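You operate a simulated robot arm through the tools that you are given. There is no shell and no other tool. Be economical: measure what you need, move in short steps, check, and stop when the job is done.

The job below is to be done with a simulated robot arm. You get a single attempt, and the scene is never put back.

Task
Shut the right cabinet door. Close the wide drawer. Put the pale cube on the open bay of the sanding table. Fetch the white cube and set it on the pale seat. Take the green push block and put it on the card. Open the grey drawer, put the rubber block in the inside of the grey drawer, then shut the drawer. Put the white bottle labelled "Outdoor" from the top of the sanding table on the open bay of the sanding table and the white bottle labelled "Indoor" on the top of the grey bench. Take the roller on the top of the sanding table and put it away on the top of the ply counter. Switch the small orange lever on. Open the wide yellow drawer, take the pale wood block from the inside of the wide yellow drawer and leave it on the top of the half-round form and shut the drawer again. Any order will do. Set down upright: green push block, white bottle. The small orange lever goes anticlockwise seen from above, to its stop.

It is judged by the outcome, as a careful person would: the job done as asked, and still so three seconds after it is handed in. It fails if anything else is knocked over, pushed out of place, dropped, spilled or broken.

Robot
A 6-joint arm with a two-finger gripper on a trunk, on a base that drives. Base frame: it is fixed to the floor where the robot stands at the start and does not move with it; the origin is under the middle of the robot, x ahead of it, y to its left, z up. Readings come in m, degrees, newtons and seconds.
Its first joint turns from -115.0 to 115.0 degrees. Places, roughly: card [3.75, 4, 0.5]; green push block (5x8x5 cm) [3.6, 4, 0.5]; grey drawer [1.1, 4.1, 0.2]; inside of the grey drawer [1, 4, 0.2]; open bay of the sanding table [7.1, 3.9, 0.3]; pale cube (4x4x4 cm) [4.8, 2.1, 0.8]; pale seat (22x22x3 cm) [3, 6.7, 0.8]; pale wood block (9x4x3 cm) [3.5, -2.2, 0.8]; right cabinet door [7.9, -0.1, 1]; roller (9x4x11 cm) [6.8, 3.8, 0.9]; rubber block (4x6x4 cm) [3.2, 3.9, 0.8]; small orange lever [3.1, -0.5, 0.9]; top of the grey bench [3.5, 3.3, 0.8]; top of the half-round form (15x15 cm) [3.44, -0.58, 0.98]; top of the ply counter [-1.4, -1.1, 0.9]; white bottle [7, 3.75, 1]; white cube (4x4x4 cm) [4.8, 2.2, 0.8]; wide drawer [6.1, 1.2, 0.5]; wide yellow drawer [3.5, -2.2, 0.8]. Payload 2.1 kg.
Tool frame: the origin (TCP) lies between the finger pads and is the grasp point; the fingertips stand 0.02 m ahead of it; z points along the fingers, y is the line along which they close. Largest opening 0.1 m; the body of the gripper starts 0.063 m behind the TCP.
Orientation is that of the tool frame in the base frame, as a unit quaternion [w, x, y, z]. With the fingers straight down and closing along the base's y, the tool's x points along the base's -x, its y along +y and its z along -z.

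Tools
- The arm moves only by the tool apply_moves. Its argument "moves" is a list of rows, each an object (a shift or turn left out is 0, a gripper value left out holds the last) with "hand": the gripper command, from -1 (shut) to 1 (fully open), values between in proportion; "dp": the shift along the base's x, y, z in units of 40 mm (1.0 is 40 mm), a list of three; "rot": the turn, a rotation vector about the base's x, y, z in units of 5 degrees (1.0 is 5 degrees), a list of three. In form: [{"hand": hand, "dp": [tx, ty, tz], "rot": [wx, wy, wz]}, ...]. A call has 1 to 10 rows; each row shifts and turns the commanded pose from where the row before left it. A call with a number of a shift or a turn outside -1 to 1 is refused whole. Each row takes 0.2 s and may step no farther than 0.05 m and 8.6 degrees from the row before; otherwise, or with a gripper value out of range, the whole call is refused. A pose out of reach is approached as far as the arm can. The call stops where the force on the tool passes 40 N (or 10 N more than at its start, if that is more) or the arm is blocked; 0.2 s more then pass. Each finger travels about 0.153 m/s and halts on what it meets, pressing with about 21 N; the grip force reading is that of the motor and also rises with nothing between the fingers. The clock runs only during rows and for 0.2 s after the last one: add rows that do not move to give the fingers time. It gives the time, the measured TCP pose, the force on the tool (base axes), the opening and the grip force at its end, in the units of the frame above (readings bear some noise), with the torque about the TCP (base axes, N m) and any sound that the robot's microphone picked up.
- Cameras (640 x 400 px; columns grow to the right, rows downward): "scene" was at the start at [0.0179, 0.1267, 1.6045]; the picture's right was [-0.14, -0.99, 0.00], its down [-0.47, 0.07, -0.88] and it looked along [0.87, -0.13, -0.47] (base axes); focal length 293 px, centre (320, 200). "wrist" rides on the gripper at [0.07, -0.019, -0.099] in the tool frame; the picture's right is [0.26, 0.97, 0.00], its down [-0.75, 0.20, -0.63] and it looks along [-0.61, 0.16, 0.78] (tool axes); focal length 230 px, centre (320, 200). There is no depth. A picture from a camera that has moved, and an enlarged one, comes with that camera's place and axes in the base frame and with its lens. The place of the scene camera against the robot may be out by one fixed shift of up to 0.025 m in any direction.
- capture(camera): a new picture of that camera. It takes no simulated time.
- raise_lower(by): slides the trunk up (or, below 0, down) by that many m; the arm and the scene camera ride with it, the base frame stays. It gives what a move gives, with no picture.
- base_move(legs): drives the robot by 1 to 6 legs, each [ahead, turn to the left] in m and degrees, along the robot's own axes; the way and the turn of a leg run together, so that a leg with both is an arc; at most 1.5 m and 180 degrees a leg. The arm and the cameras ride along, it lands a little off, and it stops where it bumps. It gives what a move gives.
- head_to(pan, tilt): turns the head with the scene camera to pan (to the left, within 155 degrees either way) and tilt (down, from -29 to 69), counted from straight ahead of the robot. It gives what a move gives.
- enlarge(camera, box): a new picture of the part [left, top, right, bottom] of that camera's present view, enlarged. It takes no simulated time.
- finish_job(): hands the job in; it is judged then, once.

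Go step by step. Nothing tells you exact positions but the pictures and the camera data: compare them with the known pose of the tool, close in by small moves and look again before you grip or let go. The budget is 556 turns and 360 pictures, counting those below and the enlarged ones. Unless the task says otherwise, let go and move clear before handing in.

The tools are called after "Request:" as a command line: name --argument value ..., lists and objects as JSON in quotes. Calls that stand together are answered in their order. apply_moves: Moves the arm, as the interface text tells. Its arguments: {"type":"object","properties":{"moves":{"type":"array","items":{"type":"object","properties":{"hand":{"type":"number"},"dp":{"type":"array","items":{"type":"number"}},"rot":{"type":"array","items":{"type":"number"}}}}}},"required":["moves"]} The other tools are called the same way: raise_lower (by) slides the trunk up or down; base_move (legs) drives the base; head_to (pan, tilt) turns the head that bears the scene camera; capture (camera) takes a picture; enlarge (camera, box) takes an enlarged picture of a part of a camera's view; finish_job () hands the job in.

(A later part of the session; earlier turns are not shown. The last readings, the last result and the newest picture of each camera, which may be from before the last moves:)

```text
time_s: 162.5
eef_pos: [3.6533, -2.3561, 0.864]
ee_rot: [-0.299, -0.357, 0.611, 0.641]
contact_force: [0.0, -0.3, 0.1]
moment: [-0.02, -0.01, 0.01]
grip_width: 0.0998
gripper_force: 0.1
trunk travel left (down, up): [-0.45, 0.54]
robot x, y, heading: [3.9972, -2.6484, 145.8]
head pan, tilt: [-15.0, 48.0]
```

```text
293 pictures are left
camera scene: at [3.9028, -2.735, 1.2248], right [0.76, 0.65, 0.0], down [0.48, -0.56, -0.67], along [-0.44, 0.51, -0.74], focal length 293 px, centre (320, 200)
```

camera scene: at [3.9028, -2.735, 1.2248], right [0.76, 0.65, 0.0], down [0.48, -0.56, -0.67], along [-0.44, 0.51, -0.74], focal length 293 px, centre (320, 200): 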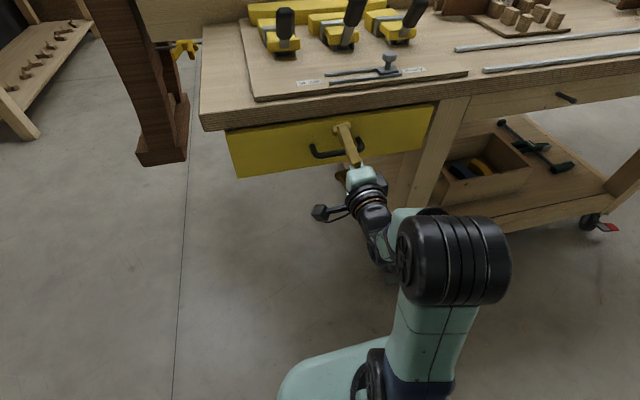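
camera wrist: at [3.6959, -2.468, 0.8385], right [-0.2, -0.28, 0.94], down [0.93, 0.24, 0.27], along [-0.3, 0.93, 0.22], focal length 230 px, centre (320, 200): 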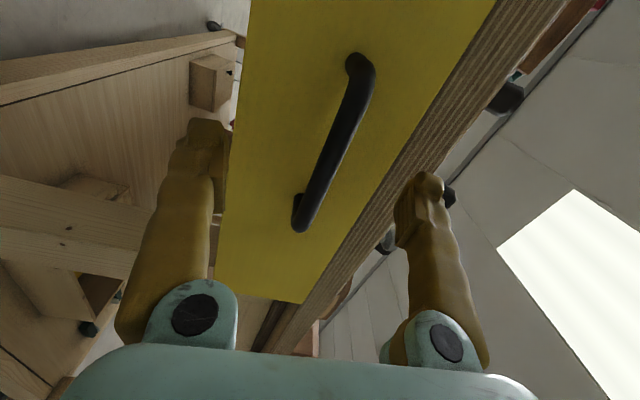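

The bar is between the fingers; just ~6 cm ahead. I'll roll the base forward 0.055 and check.

Request:
base_move --legs '[[0.055, 0]]'

Request:
capture --camera "wrist"

Request:
enlarge --camera "scene" --box '[240, 80, 440, 240]'

```text
time_s: 163.5
eef_pos: [3.629, -2.339, 0.8641]
ee_rot: [-0.298, -0.356, 0.611, 0.641]
contact_force: [12.5, -9.8, 5.6]
moment: [-0.44, -0.7, -0.15]
grip_width: 0.0994
gripper_force: 0.1
trunk travel left (down, up): [-0.45, 0.54]
robot x, y, heading: [3.962, -2.6276, 145.4]
head pan, tilt: [-15.0, 48.0]
stopped in leg 1: the force on the tool passed its limit at 354 N (the readings are from after the stop); the commanded pose is now the measured one
```

```text
292 pictures are left
camera wrist: at [3.6716, -2.4509, 0.839], right [-0.2, -0.28, 0.94], down [0.93, 0.24, 0.27], along [-0.3, 0.93, 0.22], focal length 230 px, centre (320, 200)
```

wrist: 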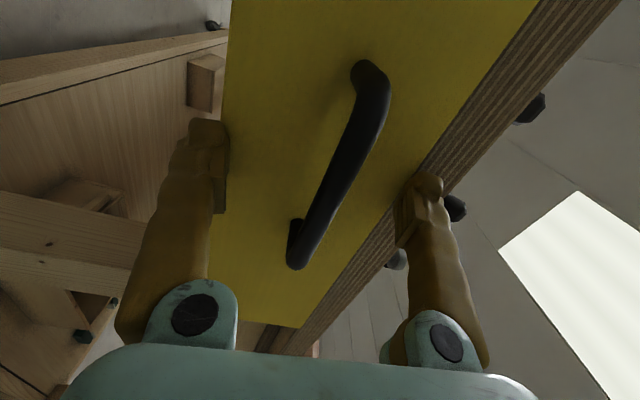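

```text
2.50 times, centred on (340, 160) of scene
camera zoom: at [3.8773, -2.7179, 1.2248], right [0.76, 0.65, 0.0], down [0.48, -0.56, -0.67], along [-0.44, 0.51, -0.74], focal length 733 px, centre (270, 300)
```

zoom: 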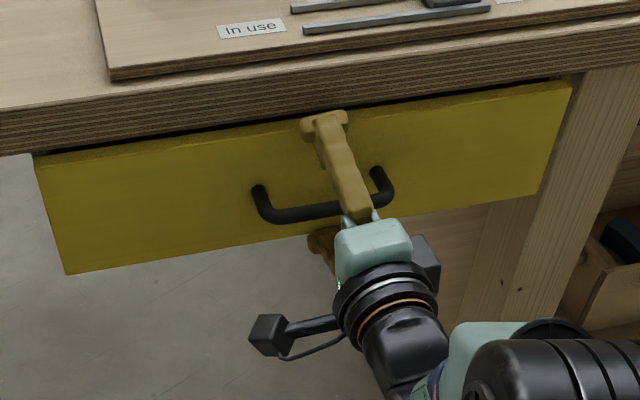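

The upper fingertip touched the drawer front; the bar is inside the fingers. I'll back off 1.5 cm and close on the bar.

Request:
base_move --legs '[[-0.015, 0]]'

Request:
apply_moves --moves '[{"hand": -1}, {}, {}, {}]'

Request:
enlarge --camera "scene" --box '[240, 80, 440, 240]'

```text
time_s: 164.2
eef_pos: [3.6386, -2.3452, 0.8625]
ee_rot: [-0.297, -0.357, 0.613, 0.64]
contact_force: [0.3, 0.0, 0.5]
moment: [-0.02, -0.02, 0.0]
grip_width: 0.1
gripper_force: 0.0
trunk travel left (down, up): [-0.45, 0.54]
robot x, y, heading: [3.9834, -2.6351, 145.5]
head pan, tilt: [-15.0, 48.0]
```

```text
time_s: 165.2
eef_pos: [3.6396, -2.3453, 0.865]
ee_rot: [-0.298, -0.355, 0.611, 0.642]
contact_force: [-1.4, 0.4, 20.2]
moment: [-0.79, 0.4, 0.1]
grip_width: 0.0059
gripper_force: 29.9
trunk travel left (down, up): [-0.45, 0.54]
robot x, y, heading: [3.9822, -2.6351, 145.3]
head pan, tilt: [-15.0, 48.0]
```

```text
2.50 times, centred on (340, 160) of scene
camera zoom: at [3.8877, -2.7249, 1.225], right [0.76, 0.65, 0.0], down [0.48, -0.56, -0.67], along [-0.44, 0.51, -0.74], focal length 733 px, centre (270, 300)
```

zoom: 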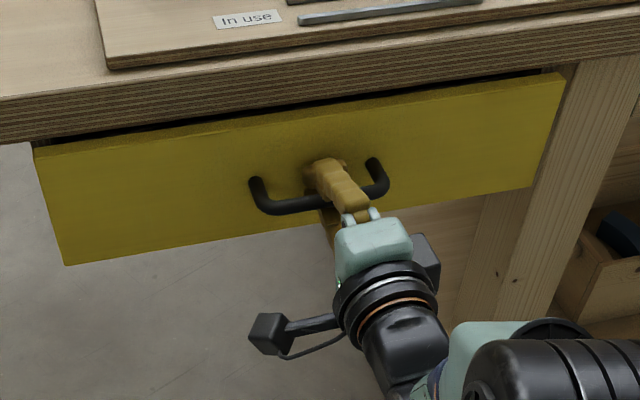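

The bar is gripped. I'll pull by driving back.

Request:
base_move --legs '[[-0.1, 0], [-0.12, 0]]'

Request:
capture --camera "scene"

```text
time_s: 167.2
eef_pos: [3.8207, -2.474, 0.8659]
ee_rot: [-0.299, -0.357, 0.61, 0.641]
contact_force: [-6.9, -5.8, 23.4]
moment: [-0.74, 0.29, 0.19]
grip_width: 0.0058
gripper_force: 29.8
trunk travel left (down, up): [-0.45, 0.54]
robot x, y, heading: [4.1596, -2.7601, 145.3]
head pan, tilt: [-15.0, 48.0]
```

```text
289 pictures are left
camera scene: at [4.069, -2.8529, 1.2247], right [0.76, 0.65, 0.0], down [0.48, -0.56, -0.67], along [-0.44, 0.51, -0.74], focal length 293 px, centre (320, 200)
```

scene: 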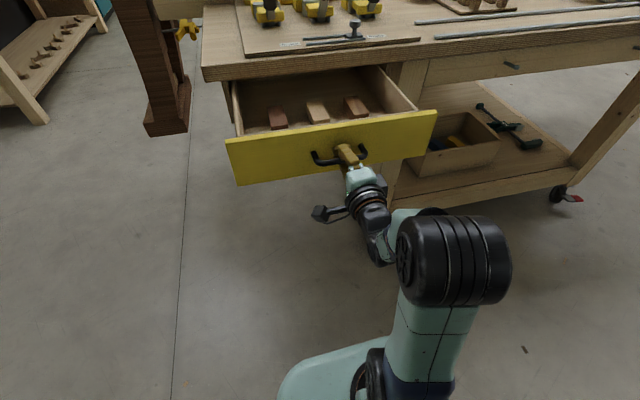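

The drawer slid open; three blocks are inside and the pale one is in the middle. Pull a bit more and release.

Request:
base_move --legs '[[-0.07, 0]]'

Request:
apply_moves --moves '[{"hand": 1}, {}, {}]'

Request:
enlarge --camera "scene" --box '[200, 20, 480, 220]'

```text
time_s: 168.2
eef_pos: [3.8754, -2.513, 0.865]
ee_rot: [-0.298, -0.36, 0.609, 0.641]
contact_force: [-9.0, -10.9, 11.3]
moment: [-0.61, 0.33, 0.41]
grip_width: 0.0059
gripper_force: 30.0
trunk travel left (down, up): [-0.45, 0.54]
robot x, y, heading: [4.2175, -2.7974, 145.6]
head pan, tilt: [-15.0, 48.0]
```

```text
time_s: 169.0
eef_pos: [3.8759, -2.5098, 0.8646]
ee_rot: [-0.3, -0.359, 0.609, 0.64]
contact_force: [-0.5, -0.5, 0.1]
moment: [0.01, 0.0, -0.01]
grip_width: 0.1
gripper_force: 0.0
trunk travel left (down, up): [-0.45, 0.54]
robot x, y, heading: [4.2199, -2.7933, 145.5]
head pan, tilt: [-15.0, 48.0]
```

```text
2.00 times, centred on (340, 120) of scene
camera zoom: at [4.1247, -2.8879, 1.2248], right [0.76, 0.65, 0.0], down [0.48, -0.56, -0.67], along [-0.44, 0.51, -0.74], focal length 586 px, centre (280, 360)
```

zoom: 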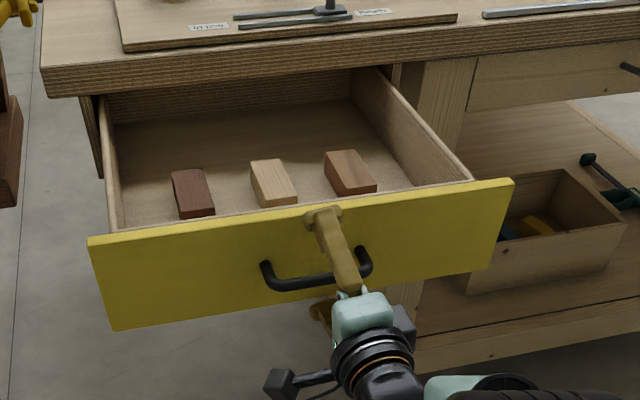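

Gripper released. I'll back off, raise the trunk and reorient the tool downward (slightly tilted) to pick the pale block.

Request:
base_move --legs '[[-0.2, 0]]'

Request:
raise_lower --by 0.33

Request:
apply_moves --moves '[{"rot": [0.985, -0.685, 0]}, {"rot": [0.985, -0.685, 0]}, {"rot": [0.985, -0.685, 0]}, {"rot": [0.985, -0.685, 0]}, {"rot": [0.985, -0.685, 0]}, {"rot": [0.985, -0.685, 0]}, {"rot": [0.985, -0.685, 0]}, {"rot": [0.985, -0.685, 0]}]'

Request:
apply_moves --moves '[{"rot": [0.985, -0.685, 0]}, {"rot": [0.985, -0.685, 0]}, {"rot": [0.985, -0.685, 0]}, {"rot": [0.985, -0.685, 0]}, {"rot": [0.985, -0.685, 0]}, {"rot": [0.985, -0.685, 0]}, {"rot": [0.985, -0.685, 0]}]'

Request:
apply_moves --moves '[{"rot": [-0.685, -0.985, 0]}, {"rot": [-0.685, -0.985, 0]}, {"rot": [-0.685, -0.985, 0]}, {"rot": [-0.685, -0.985, 0]}, {"rot": [-0.685, -0.985, 0]}, {"rot": [-0.685, -0.985, 0]}, {"rot": [-0.685, -0.985, 0]}, {"rot": [-0.685, -0.985, 0]}, {"rot": [-0.685, -0.985, 0]}, {"rot": [-0.685, -0.985, 0]}]'

Request:
capture --camera "scene"

Request:
capture --camera "wrist"

```text
time_s: 170.6
eef_pos: [4.0388, -2.6195, 0.8645]
ee_rot: [-0.299, -0.358, 0.61, 0.64]
contact_force: [0.1, -0.6, -0.6]
moment: [0.02, 0.0, 0.03]
grip_width: 0.1
gripper_force: 0.1
trunk travel left (down, up): [-0.45, 0.54]
robot x, y, heading: [4.3777, -2.9068, 145.7]
head pan, tilt: [-15.0, 48.0]
```

```text
time_s: 173.9
eef_pos: [4.0376, -2.621, 1.1945]
ee_rot: [-0.299, -0.358, 0.61, 0.641]
contact_force: [0.6, 0.3, 0.5]
moment: [0.03, 0.0, 0.01]
grip_width: 0.1003
gripper_force: 0.1
trunk travel left (down, up): [-0.78, 0.21]
robot x, y, heading: [4.3821, -2.9082, 145.3]
head pan, tilt: [-15.0, 48.0]
```

```text
time_s: 175.7
eef_pos: [4.0376, -2.6204, 1.1951]
ee_rot: [-0.01, -0.576, 0.413, 0.705]
contact_force: [0.1, 0.4, 0.3]
moment: [0.0, 0.01, 0.03]
grip_width: 0.1001
gripper_force: 0.2
trunk travel left (down, up): [-0.78, 0.21]
robot x, y, heading: [4.3803, -2.9091, 145.2]
head pan, tilt: [-15.0, 48.0]
```

```text
time_s: 177.3
eef_pos: [4.052, -2.6229, 1.2175]
ee_rot: [-0.239, 0.686, -0.18, -0.663]
contact_force: [-0.1, -0.5, 0.1]
moment: [-0.04, -0.02, -0.02]
grip_width: 0.0999
gripper_force: 0.1
out of reach, approached as far as the arm can: row 7
trunk travel left (down, up): [-0.78, 0.21]
robot x, y, heading: [4.3805, -2.9097, 145.5]
head pan, tilt: [-15.0, 48.0]
```

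```text
time_s: 179.5
eef_pos: [4.0476, -2.624, 1.215]
ee_rot: [-0.088, 0.928, -0.241, -0.27]
contact_force: [0.9, 0.0, 0.3]
moment: [0.0, 0.01, -0.01]
grip_width: 0.0999
gripper_force: 0.0
out of reach, approached as far as the arm can: row 5
trunk travel left (down, up): [-0.78, 0.21]
robot x, y, heading: [4.3805, -2.9078, 145.7]
head pan, tilt: [-15.0, 48.0]
```

```text
287 pictures are left
camera scene: at [4.2861, -2.9984, 1.5548], right [0.76, 0.65, 0.0], down [0.48, -0.57, -0.67], along [-0.43, 0.51, -0.74], focal length 293 px, centre (320, 200)
```

scene: 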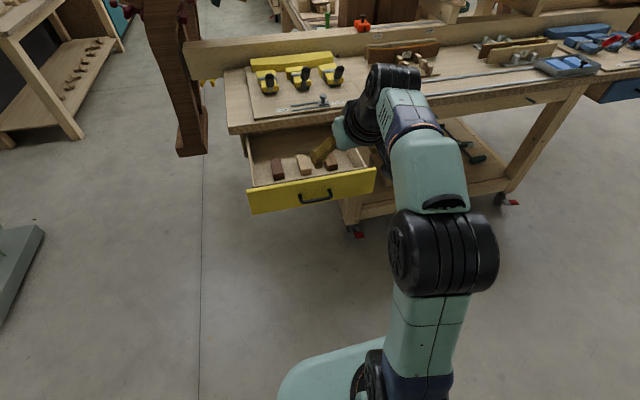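

```text
286 pictures are left
camera wrist: at [4.1525, -2.665, 1.2603], right [-0.29, -0.94, -0.17], down [-0.36, -0.06, 0.93], along [-0.89, 0.33, -0.33], focal length 230 px, centre (320, 200)
```

wrist: 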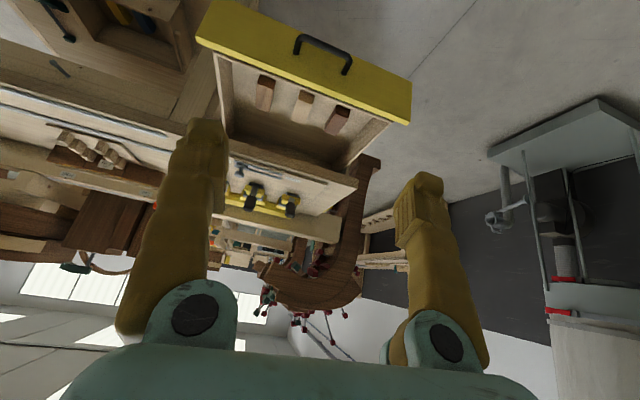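

The tool is tilted ~33° forward; pale block at about (3.725,-2.412). I'll advance the base 0.33 m and recheck.

Request:
base_move --legs '[[0.33, 0]]'

Request:
capture --camera "wrist"

Request:
capture --camera "scene"

```text
time_s: 181.6
eef_pos: [3.7764, -2.4383, 1.2157]
ee_rot: [-0.089, 0.927, -0.242, -0.272]
contact_force: [-0.2, 0.3, -0.3]
moment: [0.0, 0.01, 0.02]
grip_width: 0.0999
gripper_force: 0.1
trunk travel left (down, up): [-0.78, 0.21]
robot x, y, heading: [4.1087, -2.7243, 145.8]
head pan, tilt: [-15.0, 48.0]
```

```text
285 pictures are left
camera wrist: at [3.8825, -2.479, 1.2606], right [-0.29, -0.94, -0.17], down [-0.36, -0.06, 0.93], along [-0.89, 0.33, -0.32], focal length 230 px, centre (320, 200)
```

wrist: 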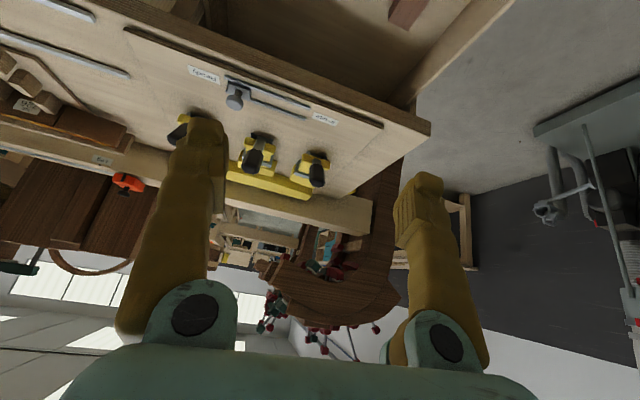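

```text
284 pictures are left
camera scene: at [4.0163, -2.8128, 1.5548], right [0.76, 0.65, 0.0], down [0.48, -0.57, -0.67], along [-0.43, 0.51, -0.74], focal length 293 px, centre (320, 200)
```

scene: 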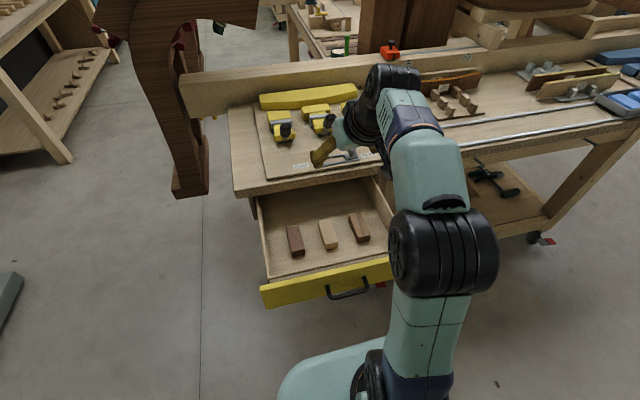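

Block now within reach. Reduce tilt and descend above it to look with the wrist camera.

Request:
apply_moves --moves '[{"dp": [-0.21, 0.11, -0.6], "rot": [-0.685, -0.985, 0]}, {"dp": [-0.21, 0.11, -0.6], "rot": [-0.685, -0.985, 0]}, {"dp": [-0.21, 0.11, -0.6], "rot": [-0.685, -0.985, 0]}, {"dp": [-0.21, 0.11, -0.8]}, {"dp": [-0.21, 0.11, -0.8]}, {"dp": [-0.21, 0.11, -0.8]}, {}]'

Request:
capture --camera "wrist"

```text
time_s: 183.2
eef_pos: [3.7265, -2.4143, 1.0438]
ee_rot: [-0.035, 0.959, -0.251, -0.127]
contact_force: [0.5, -0.1, 0.1]
moment: [0.0, -0.01, 0.0]
grip_width: 0.1002
gripper_force: 0.1
trunk travel left (down, up): [-0.78, 0.21]
robot x, y, heading: [4.1063, -2.7245, 145.3]
head pan, tilt: [-15.0, 48.0]
```

```text
283 pictures are left
camera wrist: at [3.8157, -2.4427, 1.1209], right [-0.26, -0.96, -0.07], down [-0.59, 0.1, 0.8], along [-0.77, 0.25, -0.59], focal length 230 px, centre (320, 200)
```

wrist: 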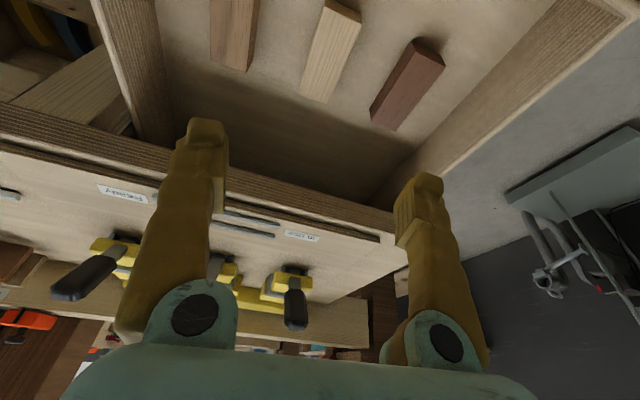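

The pale block is centred under the tool and aligned. I'll narrow the opening to avoid the neighbouring blocks and descend.

Request:
apply_moves --moves '[{"hand": 0.35, "dp": [-0.12, 0.06, -0.9]}, {"dp": [-0.12, 0.06, -0.9]}, {"dp": [0, 0, -0.9]}, {"dp": [0, 0, -0.9]}, {}]'

Request:
capture --camera "wrist"

Request:
enlarge --camera "scene" --box '[230, 140, 430, 300]'

```text
time_s: 184.4
eef_pos: [3.717, -2.4056, 0.9011]
ee_rot: [-0.035, 0.959, -0.25, -0.127]
contact_force: [-0.3, -0.3, -0.3]
moment: [-0.04, 0.01, 0.0]
grip_width: 0.0676
gripper_force: 0.2
trunk travel left (down, up): [-0.78, 0.21]
robot x, y, heading: [4.1116, -2.7205, 145.4]
head pan, tilt: [-15.0, 48.0]
```

```text
282 pictures are left
camera wrist: at [3.807, -2.4358, 0.9783], right [-0.26, -0.96, -0.07], down [-0.59, 0.1, 0.8], along [-0.77, 0.25, -0.59], focal length 230 px, centre (320, 200)
```

wrist: 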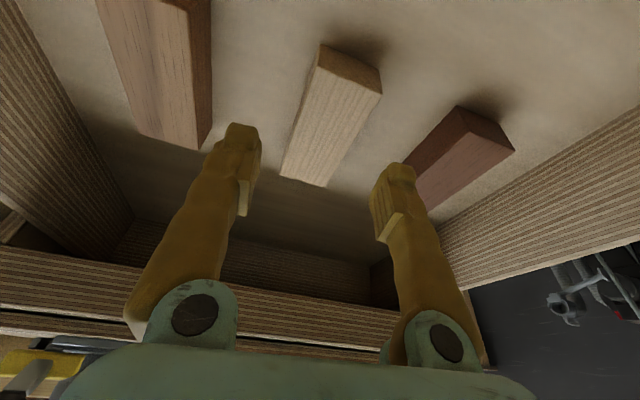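

```text
2.50 times, centred on (330, 220) of scene
camera zoom: at [4.0159, -2.8125, 1.5548], right [0.76, 0.65, 0.0], down [0.48, -0.57, -0.67], along [-0.43, 0.51, -0.74], focal length 733 px, centre (295, 150)
```

zoom: 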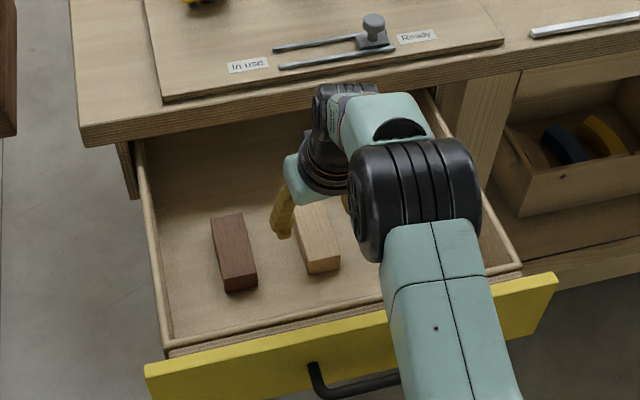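

Well centred. Descend the last 5 cm and grip.

Request:
apply_moves --moves '[{"dp": [0.06, -0.05, -0.6]}, {"dp": [0, 0, -0.5]}, {"dp": [0, 0, -0.3]}, {}]'

Request:
capture --camera "wrist"

```text
time_s: 185.4
eef_pos: [3.719, -2.4085, 0.8464]
ee_rot: [-0.035, 0.959, -0.251, -0.129]
contact_force: [-0.4, 0.9, 5.3]
moment: [-0.17, 0.09, -0.06]
grip_width: 0.0678
gripper_force: 0.5
trunk travel left (down, up): [-0.78, 0.21]
robot x, y, heading: [4.1112, -2.7249, 145.4]
head pan, tilt: [-15.0, 48.0]
```

```text
280 pictures are left
camera wrist: at [3.8085, -2.4373, 0.9239], right [-0.26, -0.96, -0.07], down [-0.59, 0.1, 0.8], along [-0.77, 0.25, -0.59], focal length 230 px, centre (320, 200)
```

wrist: 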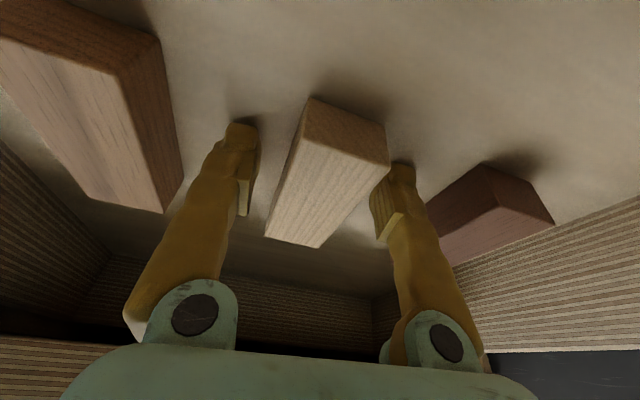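

Tips just touch the drawer floor and the block lies between the fingers. Lift 4 mm, close and raise.

Request:
apply_moves --moves '[{"dp": [0, 0, 0.1]}, {"hand": -1}, {}, {}, {}]'

Request:
apply_moves --moves '[{"dp": [0, 0, 0.5]}, {"dp": [0, 0, 0.9]}, {"dp": [0, 0, 0.9]}, {"dp": [0, 0, 0.9]}, {"dp": [0, 0, 0.9]}, {"dp": [0, 0, 0.9]}, {"dp": [0, 0, 0.9]}]'

Request:
capture --camera "wrist"

Request:
capture --camera "scene"

```text
time_s: 186.6
eef_pos: [3.7183, -2.4071, 0.8502]
ee_rot: [-0.036, 0.959, -0.252, -0.127]
contact_force: [-0.7, -0.7, -0.5]
moment: [-0.02, 0.02, -0.01]
grip_width: 0.0393
gripper_force: 20.8
trunk travel left (down, up): [-0.78, 0.21]
robot x, y, heading: [4.1074, -2.7172, 145.2]
head pan, tilt: [-15.0, 48.0]
```

```text
time_s: 188.2
eef_pos: [3.7199, -2.4074, 1.0871]
ee_rot: [-0.035, 0.959, -0.252, -0.127]
contact_force: [-0.8, -0.1, -0.6]
moment: [0.01, 0.01, -0.01]
grip_width: 0.0391
gripper_force: 21.0
trunk travel left (down, up): [-0.78, 0.21]
robot x, y, heading: [4.111, -2.7235, 145.4]
head pan, tilt: [-15.0, 48.0]
```

```text
279 pictures are left
camera wrist: at [3.8099, -2.4369, 1.1644], right [-0.26, -0.96, -0.07], down [-0.59, 0.1, 0.8], along [-0.77, 0.25, -0.59], focal length 230 px, centre (320, 200)
```

wrist: 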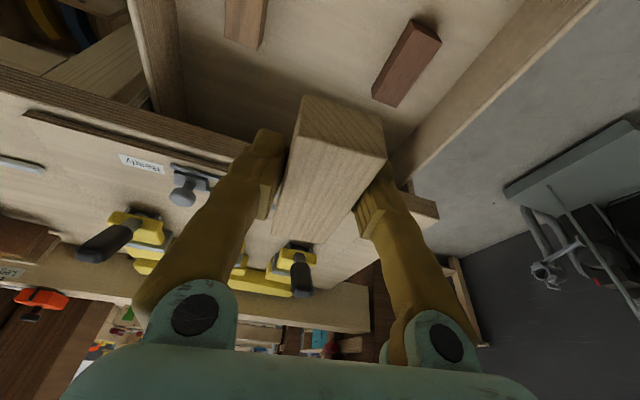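

```text
278 pictures are left
camera scene: at [4.0157, -2.8122, 1.5548], right [0.76, 0.65, 0.0], down [0.48, -0.57, -0.67], along [-0.43, 0.51, -0.74], focal length 293 px, centre (320, 200)
```

scene: 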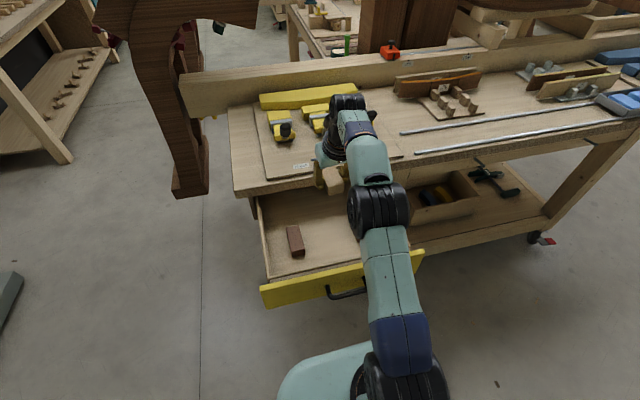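

The pale block is held. I'll shut the drawer by pushing its front gently with the block's end, off to the side of the handle; first retract, back away and lower.

Request:
apply_moves --moves '[{"dp": [0.8, -0.1, 0.4]}, {"dp": [0.9, 0.1, 0]}, {"dp": [0.9, 0.6, 0]}, {"dp": [0.6, 0.9, 0]}, {"dp": [0.5, 0.8, 0]}]'

Request:
base_move --legs '[[-0.4, 0]]'

Request:
capture --camera "scene"

```text
time_s: 189.4
eef_pos: [3.8659, -2.3145, 1.104]
ee_rot: [-0.034, 0.959, -0.251, -0.127]
contact_force: [0.0, 1.4, -0.2]
moment: [0.03, -0.01, 0.01]
grip_width: 0.0389
gripper_force: 21.3
trunk travel left (down, up): [-0.78, 0.21]
robot x, y, heading: [4.1065, -2.7233, 145.0]
head pan, tilt: [-15.0, 48.0]
```

```text
time_s: 192.0
eef_pos: [4.2046, -2.5481, 1.1057]
ee_rot: [-0.036, 0.958, -0.256, -0.127]
contact_force: [1.0, -0.1, -1.5]
moment: [0.0, -0.04, -0.03]
grip_width: 0.0387
gripper_force: 20.8
trunk travel left (down, up): [-0.78, 0.21]
robot x, y, heading: [4.4429, -2.9552, 144.9]
head pan, tilt: [-15.0, 48.0]
```

```text
277 pictures are left
camera scene: at [4.3498, -3.0446, 1.5548], right [0.77, 0.64, 0.0], down [0.48, -0.57, -0.67], along [-0.43, 0.51, -0.74], focal length 293 px, centre (320, 200)
```

scene: 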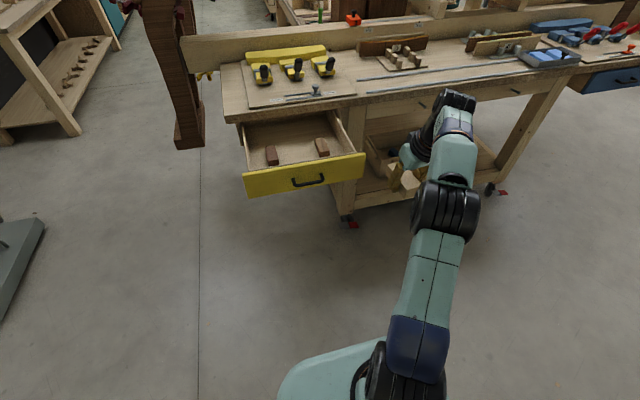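

TCP is about 0.19 m right of the handle; I'll shift 5 cm left, retract 8 cm, and lower to the drawer-front height.

Request:
apply_moves --moves '[{"dp": [0.2, -0.7, -0.9]}, {"dp": [0.2, -0.7, -0.9]}, {"dp": [0.4, -0.5, -0.9]}, {"dp": [0.1, -0.28, -0.9]}, {"dp": [0, 0, -0.9]}, {"dp": [0, 0, -0.9]}, {"dp": [0, 0, -0.5]}, {}]'

Request:
capture --camera "scene"

```text
time_s: 193.8
eef_pos: [4.2409, -2.636, 0.8705]
ee_rot: [-0.037, 0.957, -0.256, -0.127]
contact_force: [-1.0, -0.7, -0.3]
moment: [0.02, -0.01, -0.04]
grip_width: 0.0388
gripper_force: 21.1
trunk travel left (down, up): [-0.78, 0.21]
robot x, y, heading: [4.4425, -2.9555, 144.7]
head pan, tilt: [-15.0, 48.0]
```

```text
276 pictures are left
camera scene: at [4.3505, -3.0453, 1.5548], right [0.77, 0.64, 0.0], down [0.48, -0.57, -0.67], along [-0.43, 0.51, -0.74], focal length 293 px, centre (320, 200)
```

scene: 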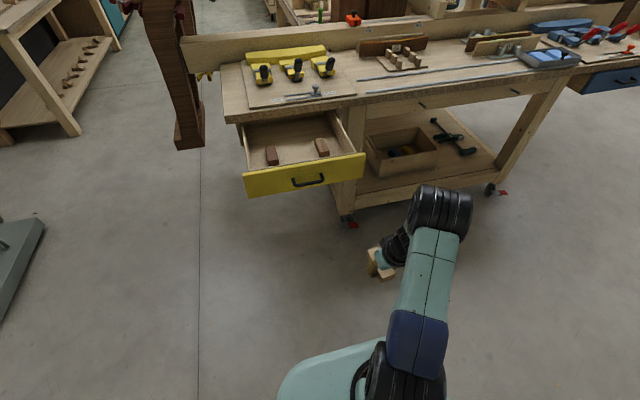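

Offset 0.13 m right of the handle. Drive forward to near contact, then push most of the way.

Request:
base_move --legs '[[0.3, 0]]'

Request:
base_move --legs '[[0.15, 0]]'

Request:
capture --camera "scene"

```text
time_s: 195.8
eef_pos: [3.998, -2.4644, 0.8698]
ee_rot: [-0.035, 0.957, -0.257, -0.128]
contact_force: [0.0, -0.6, -1.0]
moment: [-0.02, -0.01, 0.0]
grip_width: 0.0391
gripper_force: 21.3
trunk travel left (down, up): [-0.78, 0.21]
robot x, y, heading: [4.2033, -2.7856, 144.5]
head pan, tilt: [-15.0, 48.0]
```

```text
time_s: 197.2
eef_pos: [3.877, -2.3786, 0.8698]
ee_rot: [-0.036, 0.958, -0.256, -0.128]
contact_force: [0.4, 0.6, -0.6]
moment: [-0.03, -0.02, 0.02]
grip_width: 0.0387
gripper_force: 20.7
trunk travel left (down, up): [-0.78, 0.21]
robot x, y, heading: [4.0855, -2.6988, 145.0]
head pan, tilt: [-15.0, 48.0]
```

```text
275 pictures are left
camera scene: at [3.9874, -2.7883, 1.5548], right [0.77, 0.64, 0.0], down [0.47, -0.57, -0.67], along [-0.43, 0.51, -0.74], focal length 293 px, centre (320, 200)
```

scene: 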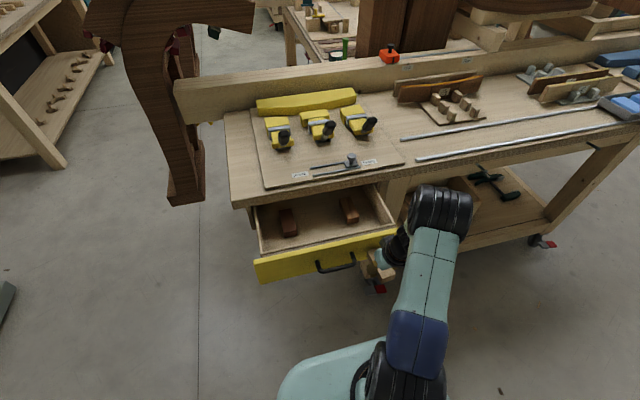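

The drawer is moving in. Continue.

Request:
base_move --legs '[[0.13, 0]]'

Request:
capture --camera "scene"

```text
time_s: 198.5
eef_pos: [3.7736, -2.3028, 0.8703]
ee_rot: [-0.036, 0.957, -0.259, -0.128]
contact_force: [0.1, 0.2, -0.2]
moment: [-0.01, -0.02, -0.01]
grip_width: 0.0388
gripper_force: 20.5
trunk travel left (down, up): [-0.78, 0.21]
robot x, y, heading: [3.9779, -2.622, 144.5]
head pan, tilt: [-15.0, 48.0]
```

```text
274 pictures are left
camera scene: at [3.8816, -2.7132, 1.5548], right [0.77, 0.64, 0.0], down [0.47, -0.57, -0.67], along [-0.43, 0.52, -0.74], focal length 293 px, centre (320, 200)
```

scene: 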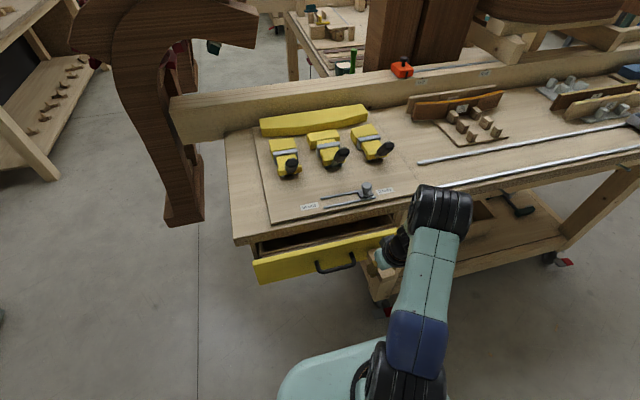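

Only a few centimetres remain. I'll finish with small arm steps.

Request:
apply_moves --moves '[{"dp": [-0.25, 0.175, 0]}, {"dp": [-0.25, 0.175, 0]}, {"dp": [-0.25, 0.175, 0]}, {"dp": [-0.25, 0.175, 0]}, {"dp": [-0.25, 0.175, 0]}, {"dp": [-0.25, 0.175, 0]}, {"dp": [-0.2, 0.14, 0]}, {"dp": [-0.2, 0.14, 0]}]'

Request:
enlarge --camera "scene" --box '[220, 160, 460, 320]'

```text
time_s: 200.3
eef_pos: [3.6999, -2.2503, 0.872]
ee_rot: [-0.036, 0.957, -0.259, -0.128]
contact_force: [17.3, -9.3, -1.6]
moment: [-0.14, -0.21, -0.41]
grip_width: 0.0401
gripper_force: 20.8
trunk travel left (down, up): [-0.78, 0.21]
robot x, y, heading: [3.976, -2.6266, 144.5]
head pan, tilt: [-15.0, 48.0]
```

```text
2.50 times, centred on (340, 240) of scene
camera zoom: at [3.8869, -2.7157, 1.5549], right [0.77, 0.64, 0.0], down [0.47, -0.57, -0.67], along [-0.43, 0.52, -0.74], focal length 733 px, centre (270, 100)
```

zoom: 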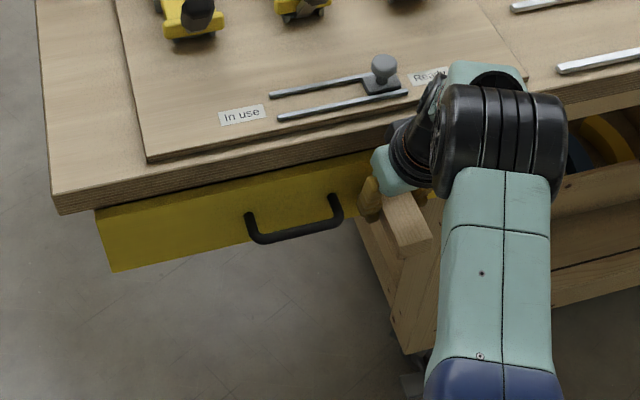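

Looks shut; a slight extra push to confirm the stop.

Request:
apply_moves --moves '[{"dp": [-0.12, 0.085, 0]}, {"dp": [-0.12, 0.085, 0]}, {"dp": [-0.12, 0.085, 0]}]'

Request:
enlarge --camera "scene" --box '[220, 160, 460, 320]'

Request:
capture --camera "wrist"

```text
time_s: 200.9
eef_pos: [3.6965, -2.2499, 0.8686]
ee_rot: [-0.029, 0.957, -0.262, -0.121]
contact_force: [28.4, -11.8, 3.0]
moment: [-0.04, 0.07, -0.76]
grip_width: 0.0395
gripper_force: 21.6
trunk travel left (down, up): [-0.78, 0.21]
robot x, y, heading: [3.9807, -2.6235, 144.1]
head pan, tilt: [-15.0, 48.0]
stopped in row 3: the force on the tool passed its limit at 41 N (the readings are from after the stop); the commanded pose is now the measured one
```

```text
2.50 times, centred on (340, 240) of scene
camera zoom: at [3.8889, -2.7187, 1.5551], right [0.77, 0.63, 0.0], down [0.47, -0.57, -0.67], along [-0.43, 0.52, -0.74], focal length 733 px, centre (270, 100)
```

zoom: 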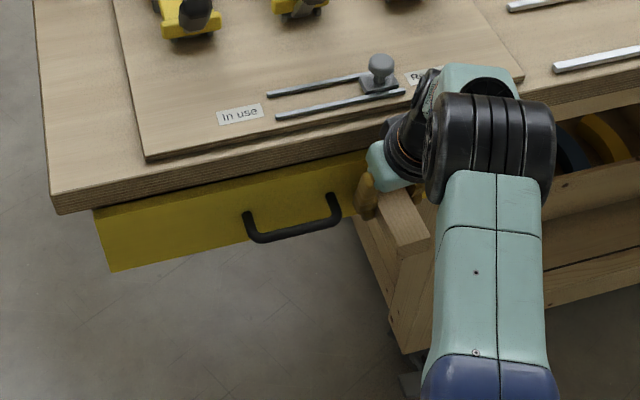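

```text
271 pictures are left
camera wrist: at [3.7858, -2.2796, 0.9468], right [-0.28, -0.96, -0.06], down [-0.59, 0.12, 0.8], along [-0.76, 0.25, -0.6], focal length 230 px, centre (320, 200)
```

wrist: 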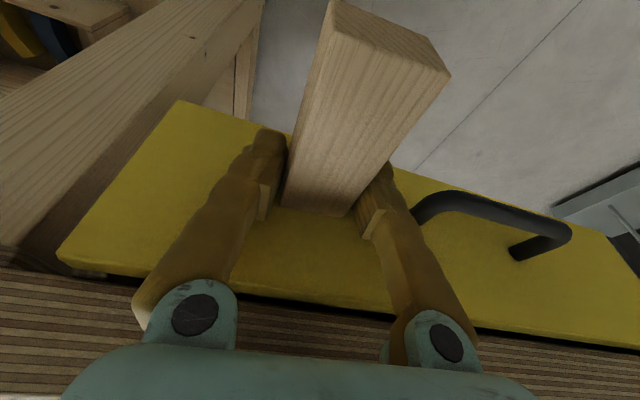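

Drawer is shut. The block slid about 3 cm rearward in the grip but is held. I'll back off, raise/fold the arm, and drive back round to the form.

Request:
base_move --legs '[[-0.35, 0]]'

Request:
apply_moves --moves '[{"dp": [0.5, -0.35, 0.9]}, {"dp": [0.5, -0.35, 0.9]}, {"dp": [0.5, -0.35, 0.9]}, {"dp": [0.5, -0.35, 0.9]}, {"dp": [0.5, -0.35, 0.9]}, {"dp": [0, 0, 0.9]}, {"dp": [0, 0, 0.9]}, {"dp": [0, 0, 0.9]}]'

Request:
capture --camera "wrist"

Request:
capture --camera "scene"

```text
time_s: 203.3
eef_pos: [3.9834, -2.4547, 0.8677]
ee_rot: [-0.032, 0.957, -0.261, -0.122]
contact_force: [0.9, 0.0, -0.3]
moment: [-0.02, 0.06, 0.0]
grip_width: 0.0391
gripper_force: 21.1
trunk travel left (down, up): [-0.78, 0.21]
robot x, y, heading: [4.2733, -2.8329, 144.3]
head pan, tilt: [-15.0, 48.0]
```

```text
time_s: 205.1
eef_pos: [4.0849, -2.5263, 1.155]
ee_rot: [-0.033, 0.957, -0.261, -0.123]
contact_force: [0.0, -0.2, -1.7]
moment: [0.01, 0.03, 0.01]
grip_width: 0.0388
gripper_force: 20.8
trunk travel left (down, up): [-0.78, 0.21]
robot x, y, heading: [4.2685, -2.8356, 144.7]
head pan, tilt: [-15.0, 48.0]
```

```text
270 pictures are left
camera wrist: at [4.173, -2.5563, 1.2335], right [-0.27, -0.96, -0.06], down [-0.59, 0.12, 0.8], along [-0.76, 0.26, -0.6], focal length 230 px, centre (320, 200)
```

wrist: 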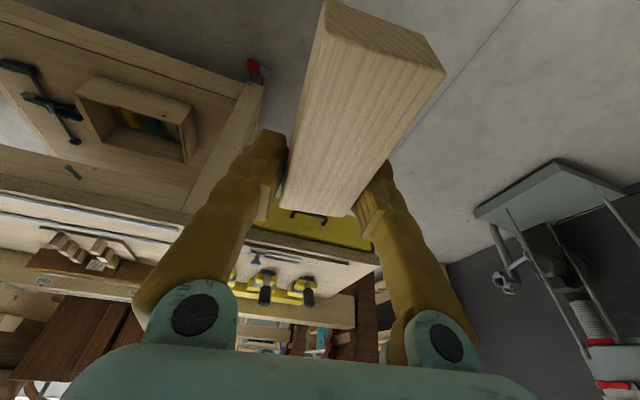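

```text
269 pictures are left
camera scene: at [4.1757, -2.9242, 1.5548], right [0.77, 0.63, 0.0], down [0.47, -0.57, -0.67], along [-0.42, 0.52, -0.74], focal length 293 px, centre (320, 200)
```

scene: 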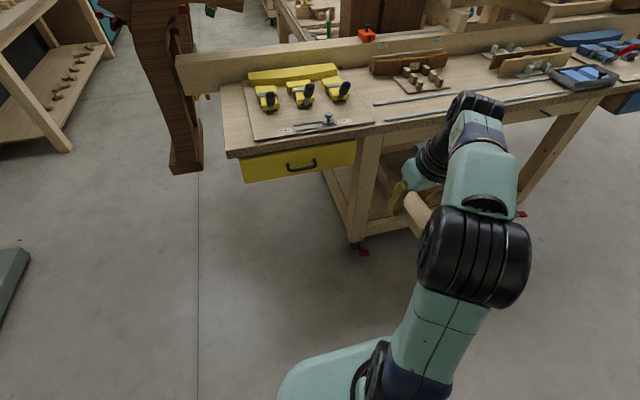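

Drawer shut cleanly. Now driving back round the table's far corner to the gap.

Request:
base_move --legs '[[0, -81.5], [0.95, 0], [0.88, 0], [0, 25], [0.8, 0], [0.8, 0]]'

```text
time_s: 226.9
eef_pos: [5.4062, 0.6941, 1.1562]
ee_rot: [-0.088, 0.714, -0.688, -0.092]
contact_force: [-1.3, -0.3, -0.5]
moment: [0.01, 0.0, -0.03]
grip_width: 0.039
gripper_force: 20.7
trunk travel left (down, up): [-0.78, 0.21]
robot x, y, heading: [5.2481, 0.3676, 86.9]
head pan, tilt: [-15.0, 48.0]
```

Next leg: to the mouth of the gap, facing the table.

Request:
base_move --legs '[[0, 57.4], [1.0, 0], [0, 90.5]]'

Request:
head_to --pan 0 --tilt 25

Request:
capture --camera "scene"

```text
time_s: 238.6
eef_pos: [4.1225, 0.7204, 1.1553]
ee_rot: [0.069, 0.837, 0.533, -0.107]
contact_force: [0.3, -0.4, -0.7]
moment: [0.0, 0.05, -0.01]
grip_width: 0.039
gripper_force: 20.6
trunk travel left (down, up): [-0.78, 0.21]
robot x, y, heading: [4.414, 0.9375, -120.4]
head pan, tilt: [-15.0, 48.0]
```

```text
time_s: 239.5
eef_pos: [4.1217, 0.7199, 1.1549]
ee_rot: [0.068, 0.837, 0.533, -0.107]
contact_force: [-0.7, -0.7, 0.4]
moment: [0.01, 0.02, 0.01]
grip_width: 0.0389
gripper_force: 20.5
trunk travel left (down, up): [-0.78, 0.21]
robot x, y, heading: [4.4125, 0.9325, -120.3]
head pan, tilt: [0.0, 25.0]
```

```text
268 pictures are left
camera scene: at [4.5056, 0.8371, 1.5895], right [-0.86, 0.51, 0.0], down [0.21, 0.37, -0.91], along [-0.46, -0.78, -0.42], focal length 293 px, centre (320, 200)
```

scene: 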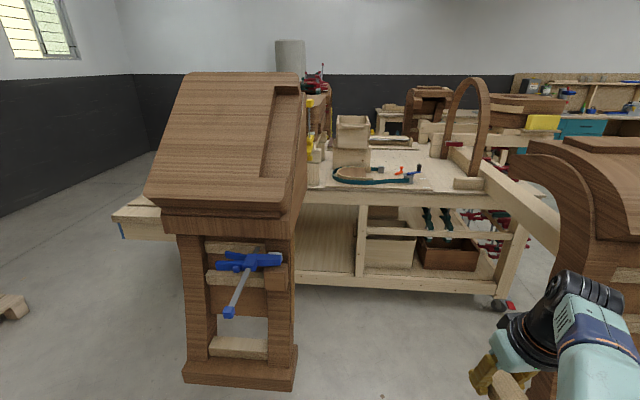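

Aligned with the gap (s≈0.37). Trim the heading and drive in.

Request:
base_move --legs '[[0, -4], [0.9, 0]]'

Request:
head_to --pan 10 --tilt 50

Request:
capture --camera "scene"

```text
time_s: 244.8
eef_pos: [3.5791, -0.0016, 1.1545]
ee_rot: [0.064, 0.861, 0.493, -0.11]
contact_force: [0.8, 0.0, -1.1]
moment: [-0.01, 0.03, 0.0]
grip_width: 0.0389
gripper_force: 21.3
trunk travel left (down, up): [-0.78, 0.21]
robot x, y, heading: [3.8915, 0.1856, -125.6]
head pan, tilt: [0.0, 25.0]
```

```text
time_s: 245.6
eef_pos: [3.5782, -0.0016, 1.1552]
ee_rot: [0.063, 0.861, 0.493, -0.11]
contact_force: [-0.1, 0.6, -1.0]
moment: [0.02, 0.02, 0.0]
grip_width: 0.0392
gripper_force: 20.7
trunk travel left (down, up): [-0.78, 0.21]
robot x, y, heading: [3.8899, 0.1873, -125.8]
head pan, tilt: [10.0, 50.0]
```

```text
267 pictures are left
camera scene: at [3.9926, 0.084, 1.5522], right [-0.9, 0.43, 0.0], down [0.33, 0.69, -0.64], along [-0.28, -0.58, -0.77], focal length 293 px, centre (320, 200)
```

scene: 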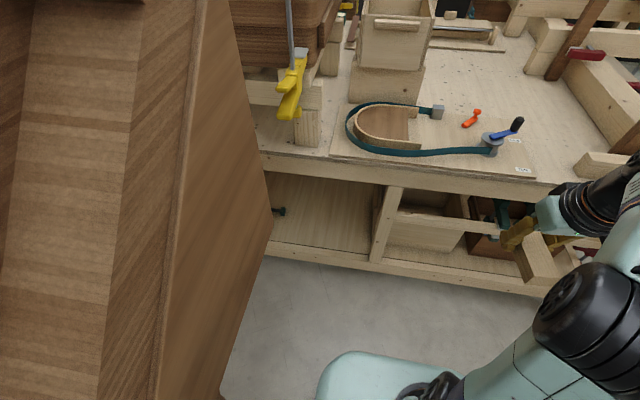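

Clearances look fine. Advance 0.42 m.

Request:
base_move --legs '[[0.42, 0]]'

Request:
head_to --pan 5 --tilt 58

Request:
capture --camera "scene"

Request:
capture --camera "wrist"

```text
time_s: 248.3
eef_pos: [3.3292, -0.3453, 1.1554]
ee_rot: [0.064, 0.863, 0.489, -0.11]
contact_force: [-0.4, 0.3, -0.6]
moment: [-0.01, 0.0, 0.03]
grip_width: 0.0389
gripper_force: 21.9
trunk travel left (down, up): [-0.78, 0.21]
robot x, y, heading: [3.6385, -0.1586, -126.2]
head pan, tilt: [10.0, 50.0]
```

```text
time_s: 248.9
eef_pos: [3.3275, -0.3452, 1.1552]
ee_rot: [0.062, 0.863, 0.489, -0.11]
contact_force: [-0.1, -0.4, -1.2]
moment: [0.0, 0.01, -0.01]
grip_width: 0.039
gripper_force: 21.2
trunk travel left (down, up): [-0.78, 0.21]
robot x, y, heading: [3.6395, -0.1602, -126.3]
head pan, tilt: [5.0, 58.0]
```

```text
266 pictures are left
camera scene: at [3.7397, -0.2534, 1.5419], right [-0.86, 0.52, 0.0], down [0.44, 0.73, -0.53], along [-0.27, -0.45, -0.85], focal length 293 px, centre (320, 200)
```

scene: 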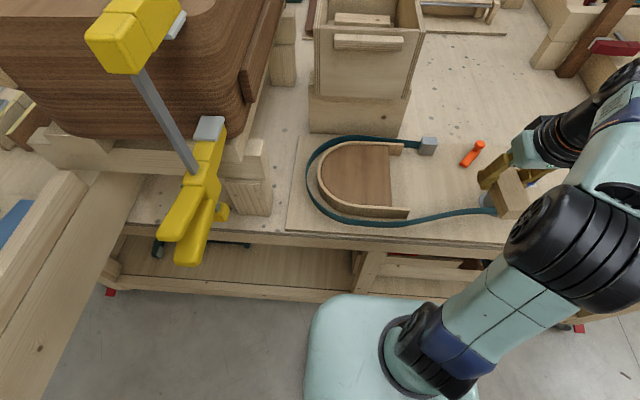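

```text
265 pictures are left
camera wrist: at [3.3585, -0.2559, 1.2329], right [0.96, -0.28, -0.06], down [-0.12, -0.59, 0.8], along [-0.26, -0.76, -0.6], focal length 230 px, centre (320, 200)
```

wrist: 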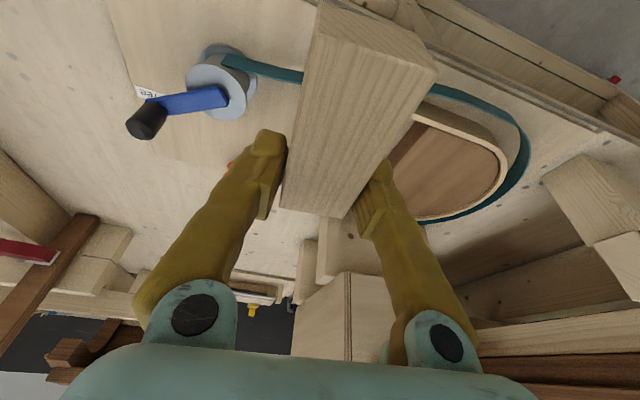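

The form's brown half-round top is centred at about (3.437,-0.572). I'll advance 7 cm and then move the block over it.

Request:
base_move --legs '[[0.07, 0]]'

Request:
apply_moves --moves '[{"dp": [0.6, -0.6, 0]}, {"dp": [0.6, -0.6, 0]}, {"dp": [0.6, -0.6, 0]}, {"dp": [0.6, -0.7, 0]}, {"dp": [0.4, -0.7, 0]}, {}]'

Request:
capture --camera "scene"

Request:
capture --camera "wrist"

```text
time_s: 250.0
eef_pos: [3.2946, -0.3908, 1.1598]
ee_rot: [0.066, 0.862, 0.489, -0.116]
contact_force: [0.9, 0.6, -1.0]
moment: [-0.02, 0.0, 0.01]
grip_width: 0.039
gripper_force: 20.9
trunk travel left (down, up): [-0.78, 0.21]
robot x, y, heading: [3.5999, -0.2155, -125.9]
head pan, tilt: [5.0, 58.0]
```

```text
time_s: 251.4
eef_pos: [3.4011, -0.5272, 1.1576]
ee_rot: [0.063, 0.863, 0.489, -0.111]
contact_force: [-0.1, 0.2, -0.8]
moment: [0.0, 0.01, 0.0]
grip_width: 0.0387
gripper_force: 20.7
trunk travel left (down, up): [-0.78, 0.21]
robot x, y, heading: [3.5959, -0.2117, -126.1]
head pan, tilt: [5.0, 58.0]
```

```text
264 pictures are left
camera scene: at [3.6986, -0.309, 1.5419], right [-0.86, 0.52, 0.0], down [0.44, 0.73, -0.53], along [-0.27, -0.45, -0.85], focal length 293 px, centre (320, 200)
```

scene: 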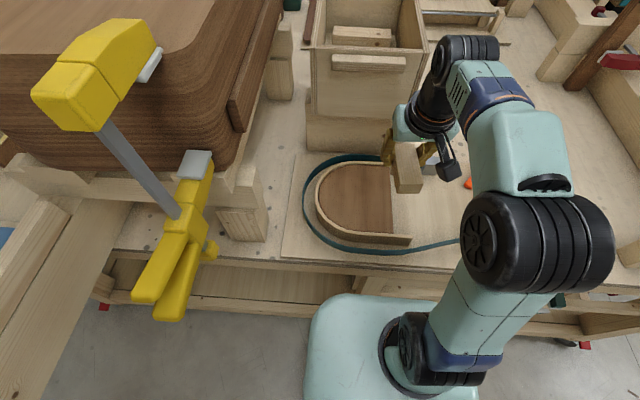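

```text
263 pictures are left
camera wrist: at [3.4328, -0.4384, 1.2345], right [0.96, -0.28, -0.06], down [-0.12, -0.59, 0.8], along [-0.26, -0.76, -0.6], focal length 230 px, centre (320, 200)
```

wrist: 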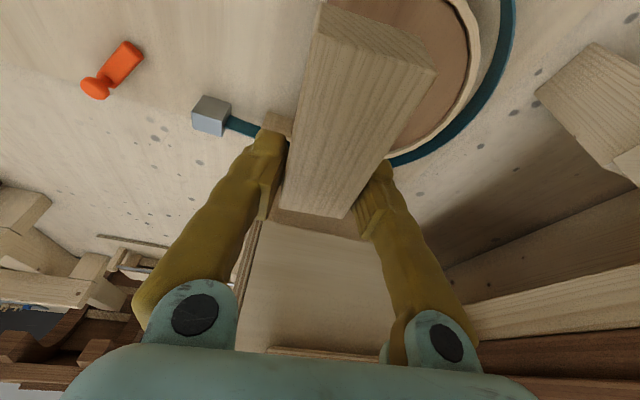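

Block is nearly over the form. Move to the form centre and descend slowly.

Request:
apply_moves --moves '[{"dp": [0.35, -0.9, -0.5]}, {"dp": [0.35, -0.9, -0.8]}, {"dp": [0, 0, -0.8]}, {}]'

Request:
capture --camera "scene"

Request:
capture --camera "wrist"

```text
refused: row 2 steps farther than a row can; nothing moved
```

```text
262 pictures are left
camera scene: at [3.6986, -0.309, 1.5419], right [-0.86, 0.52, 0.0], down [0.44, 0.73, -0.53], along [-0.27, -0.45, -0.85], focal length 293 px, centre (320, 200)
```

scene: 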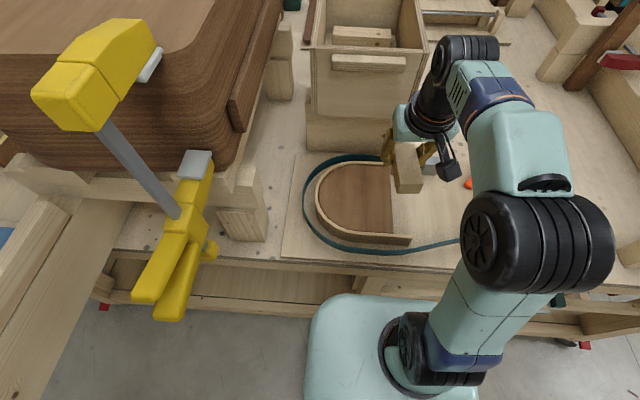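

```text
261 pictures are left
camera wrist: at [3.4328, -0.4384, 1.2345], right [0.96, -0.28, -0.06], down [-0.12, -0.59, 0.8], along [-0.26, -0.76, -0.6], focal length 230 px, centre (320, 200)
```

wrist: 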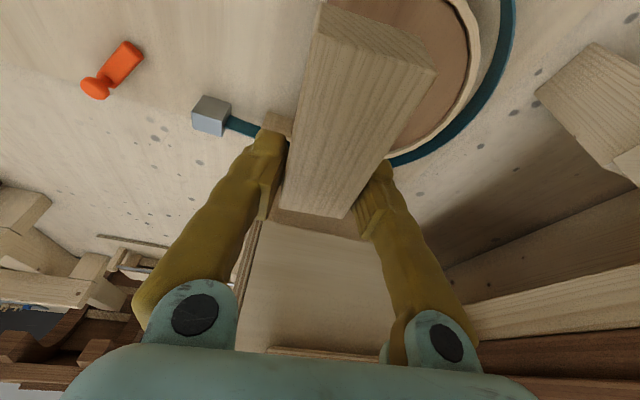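

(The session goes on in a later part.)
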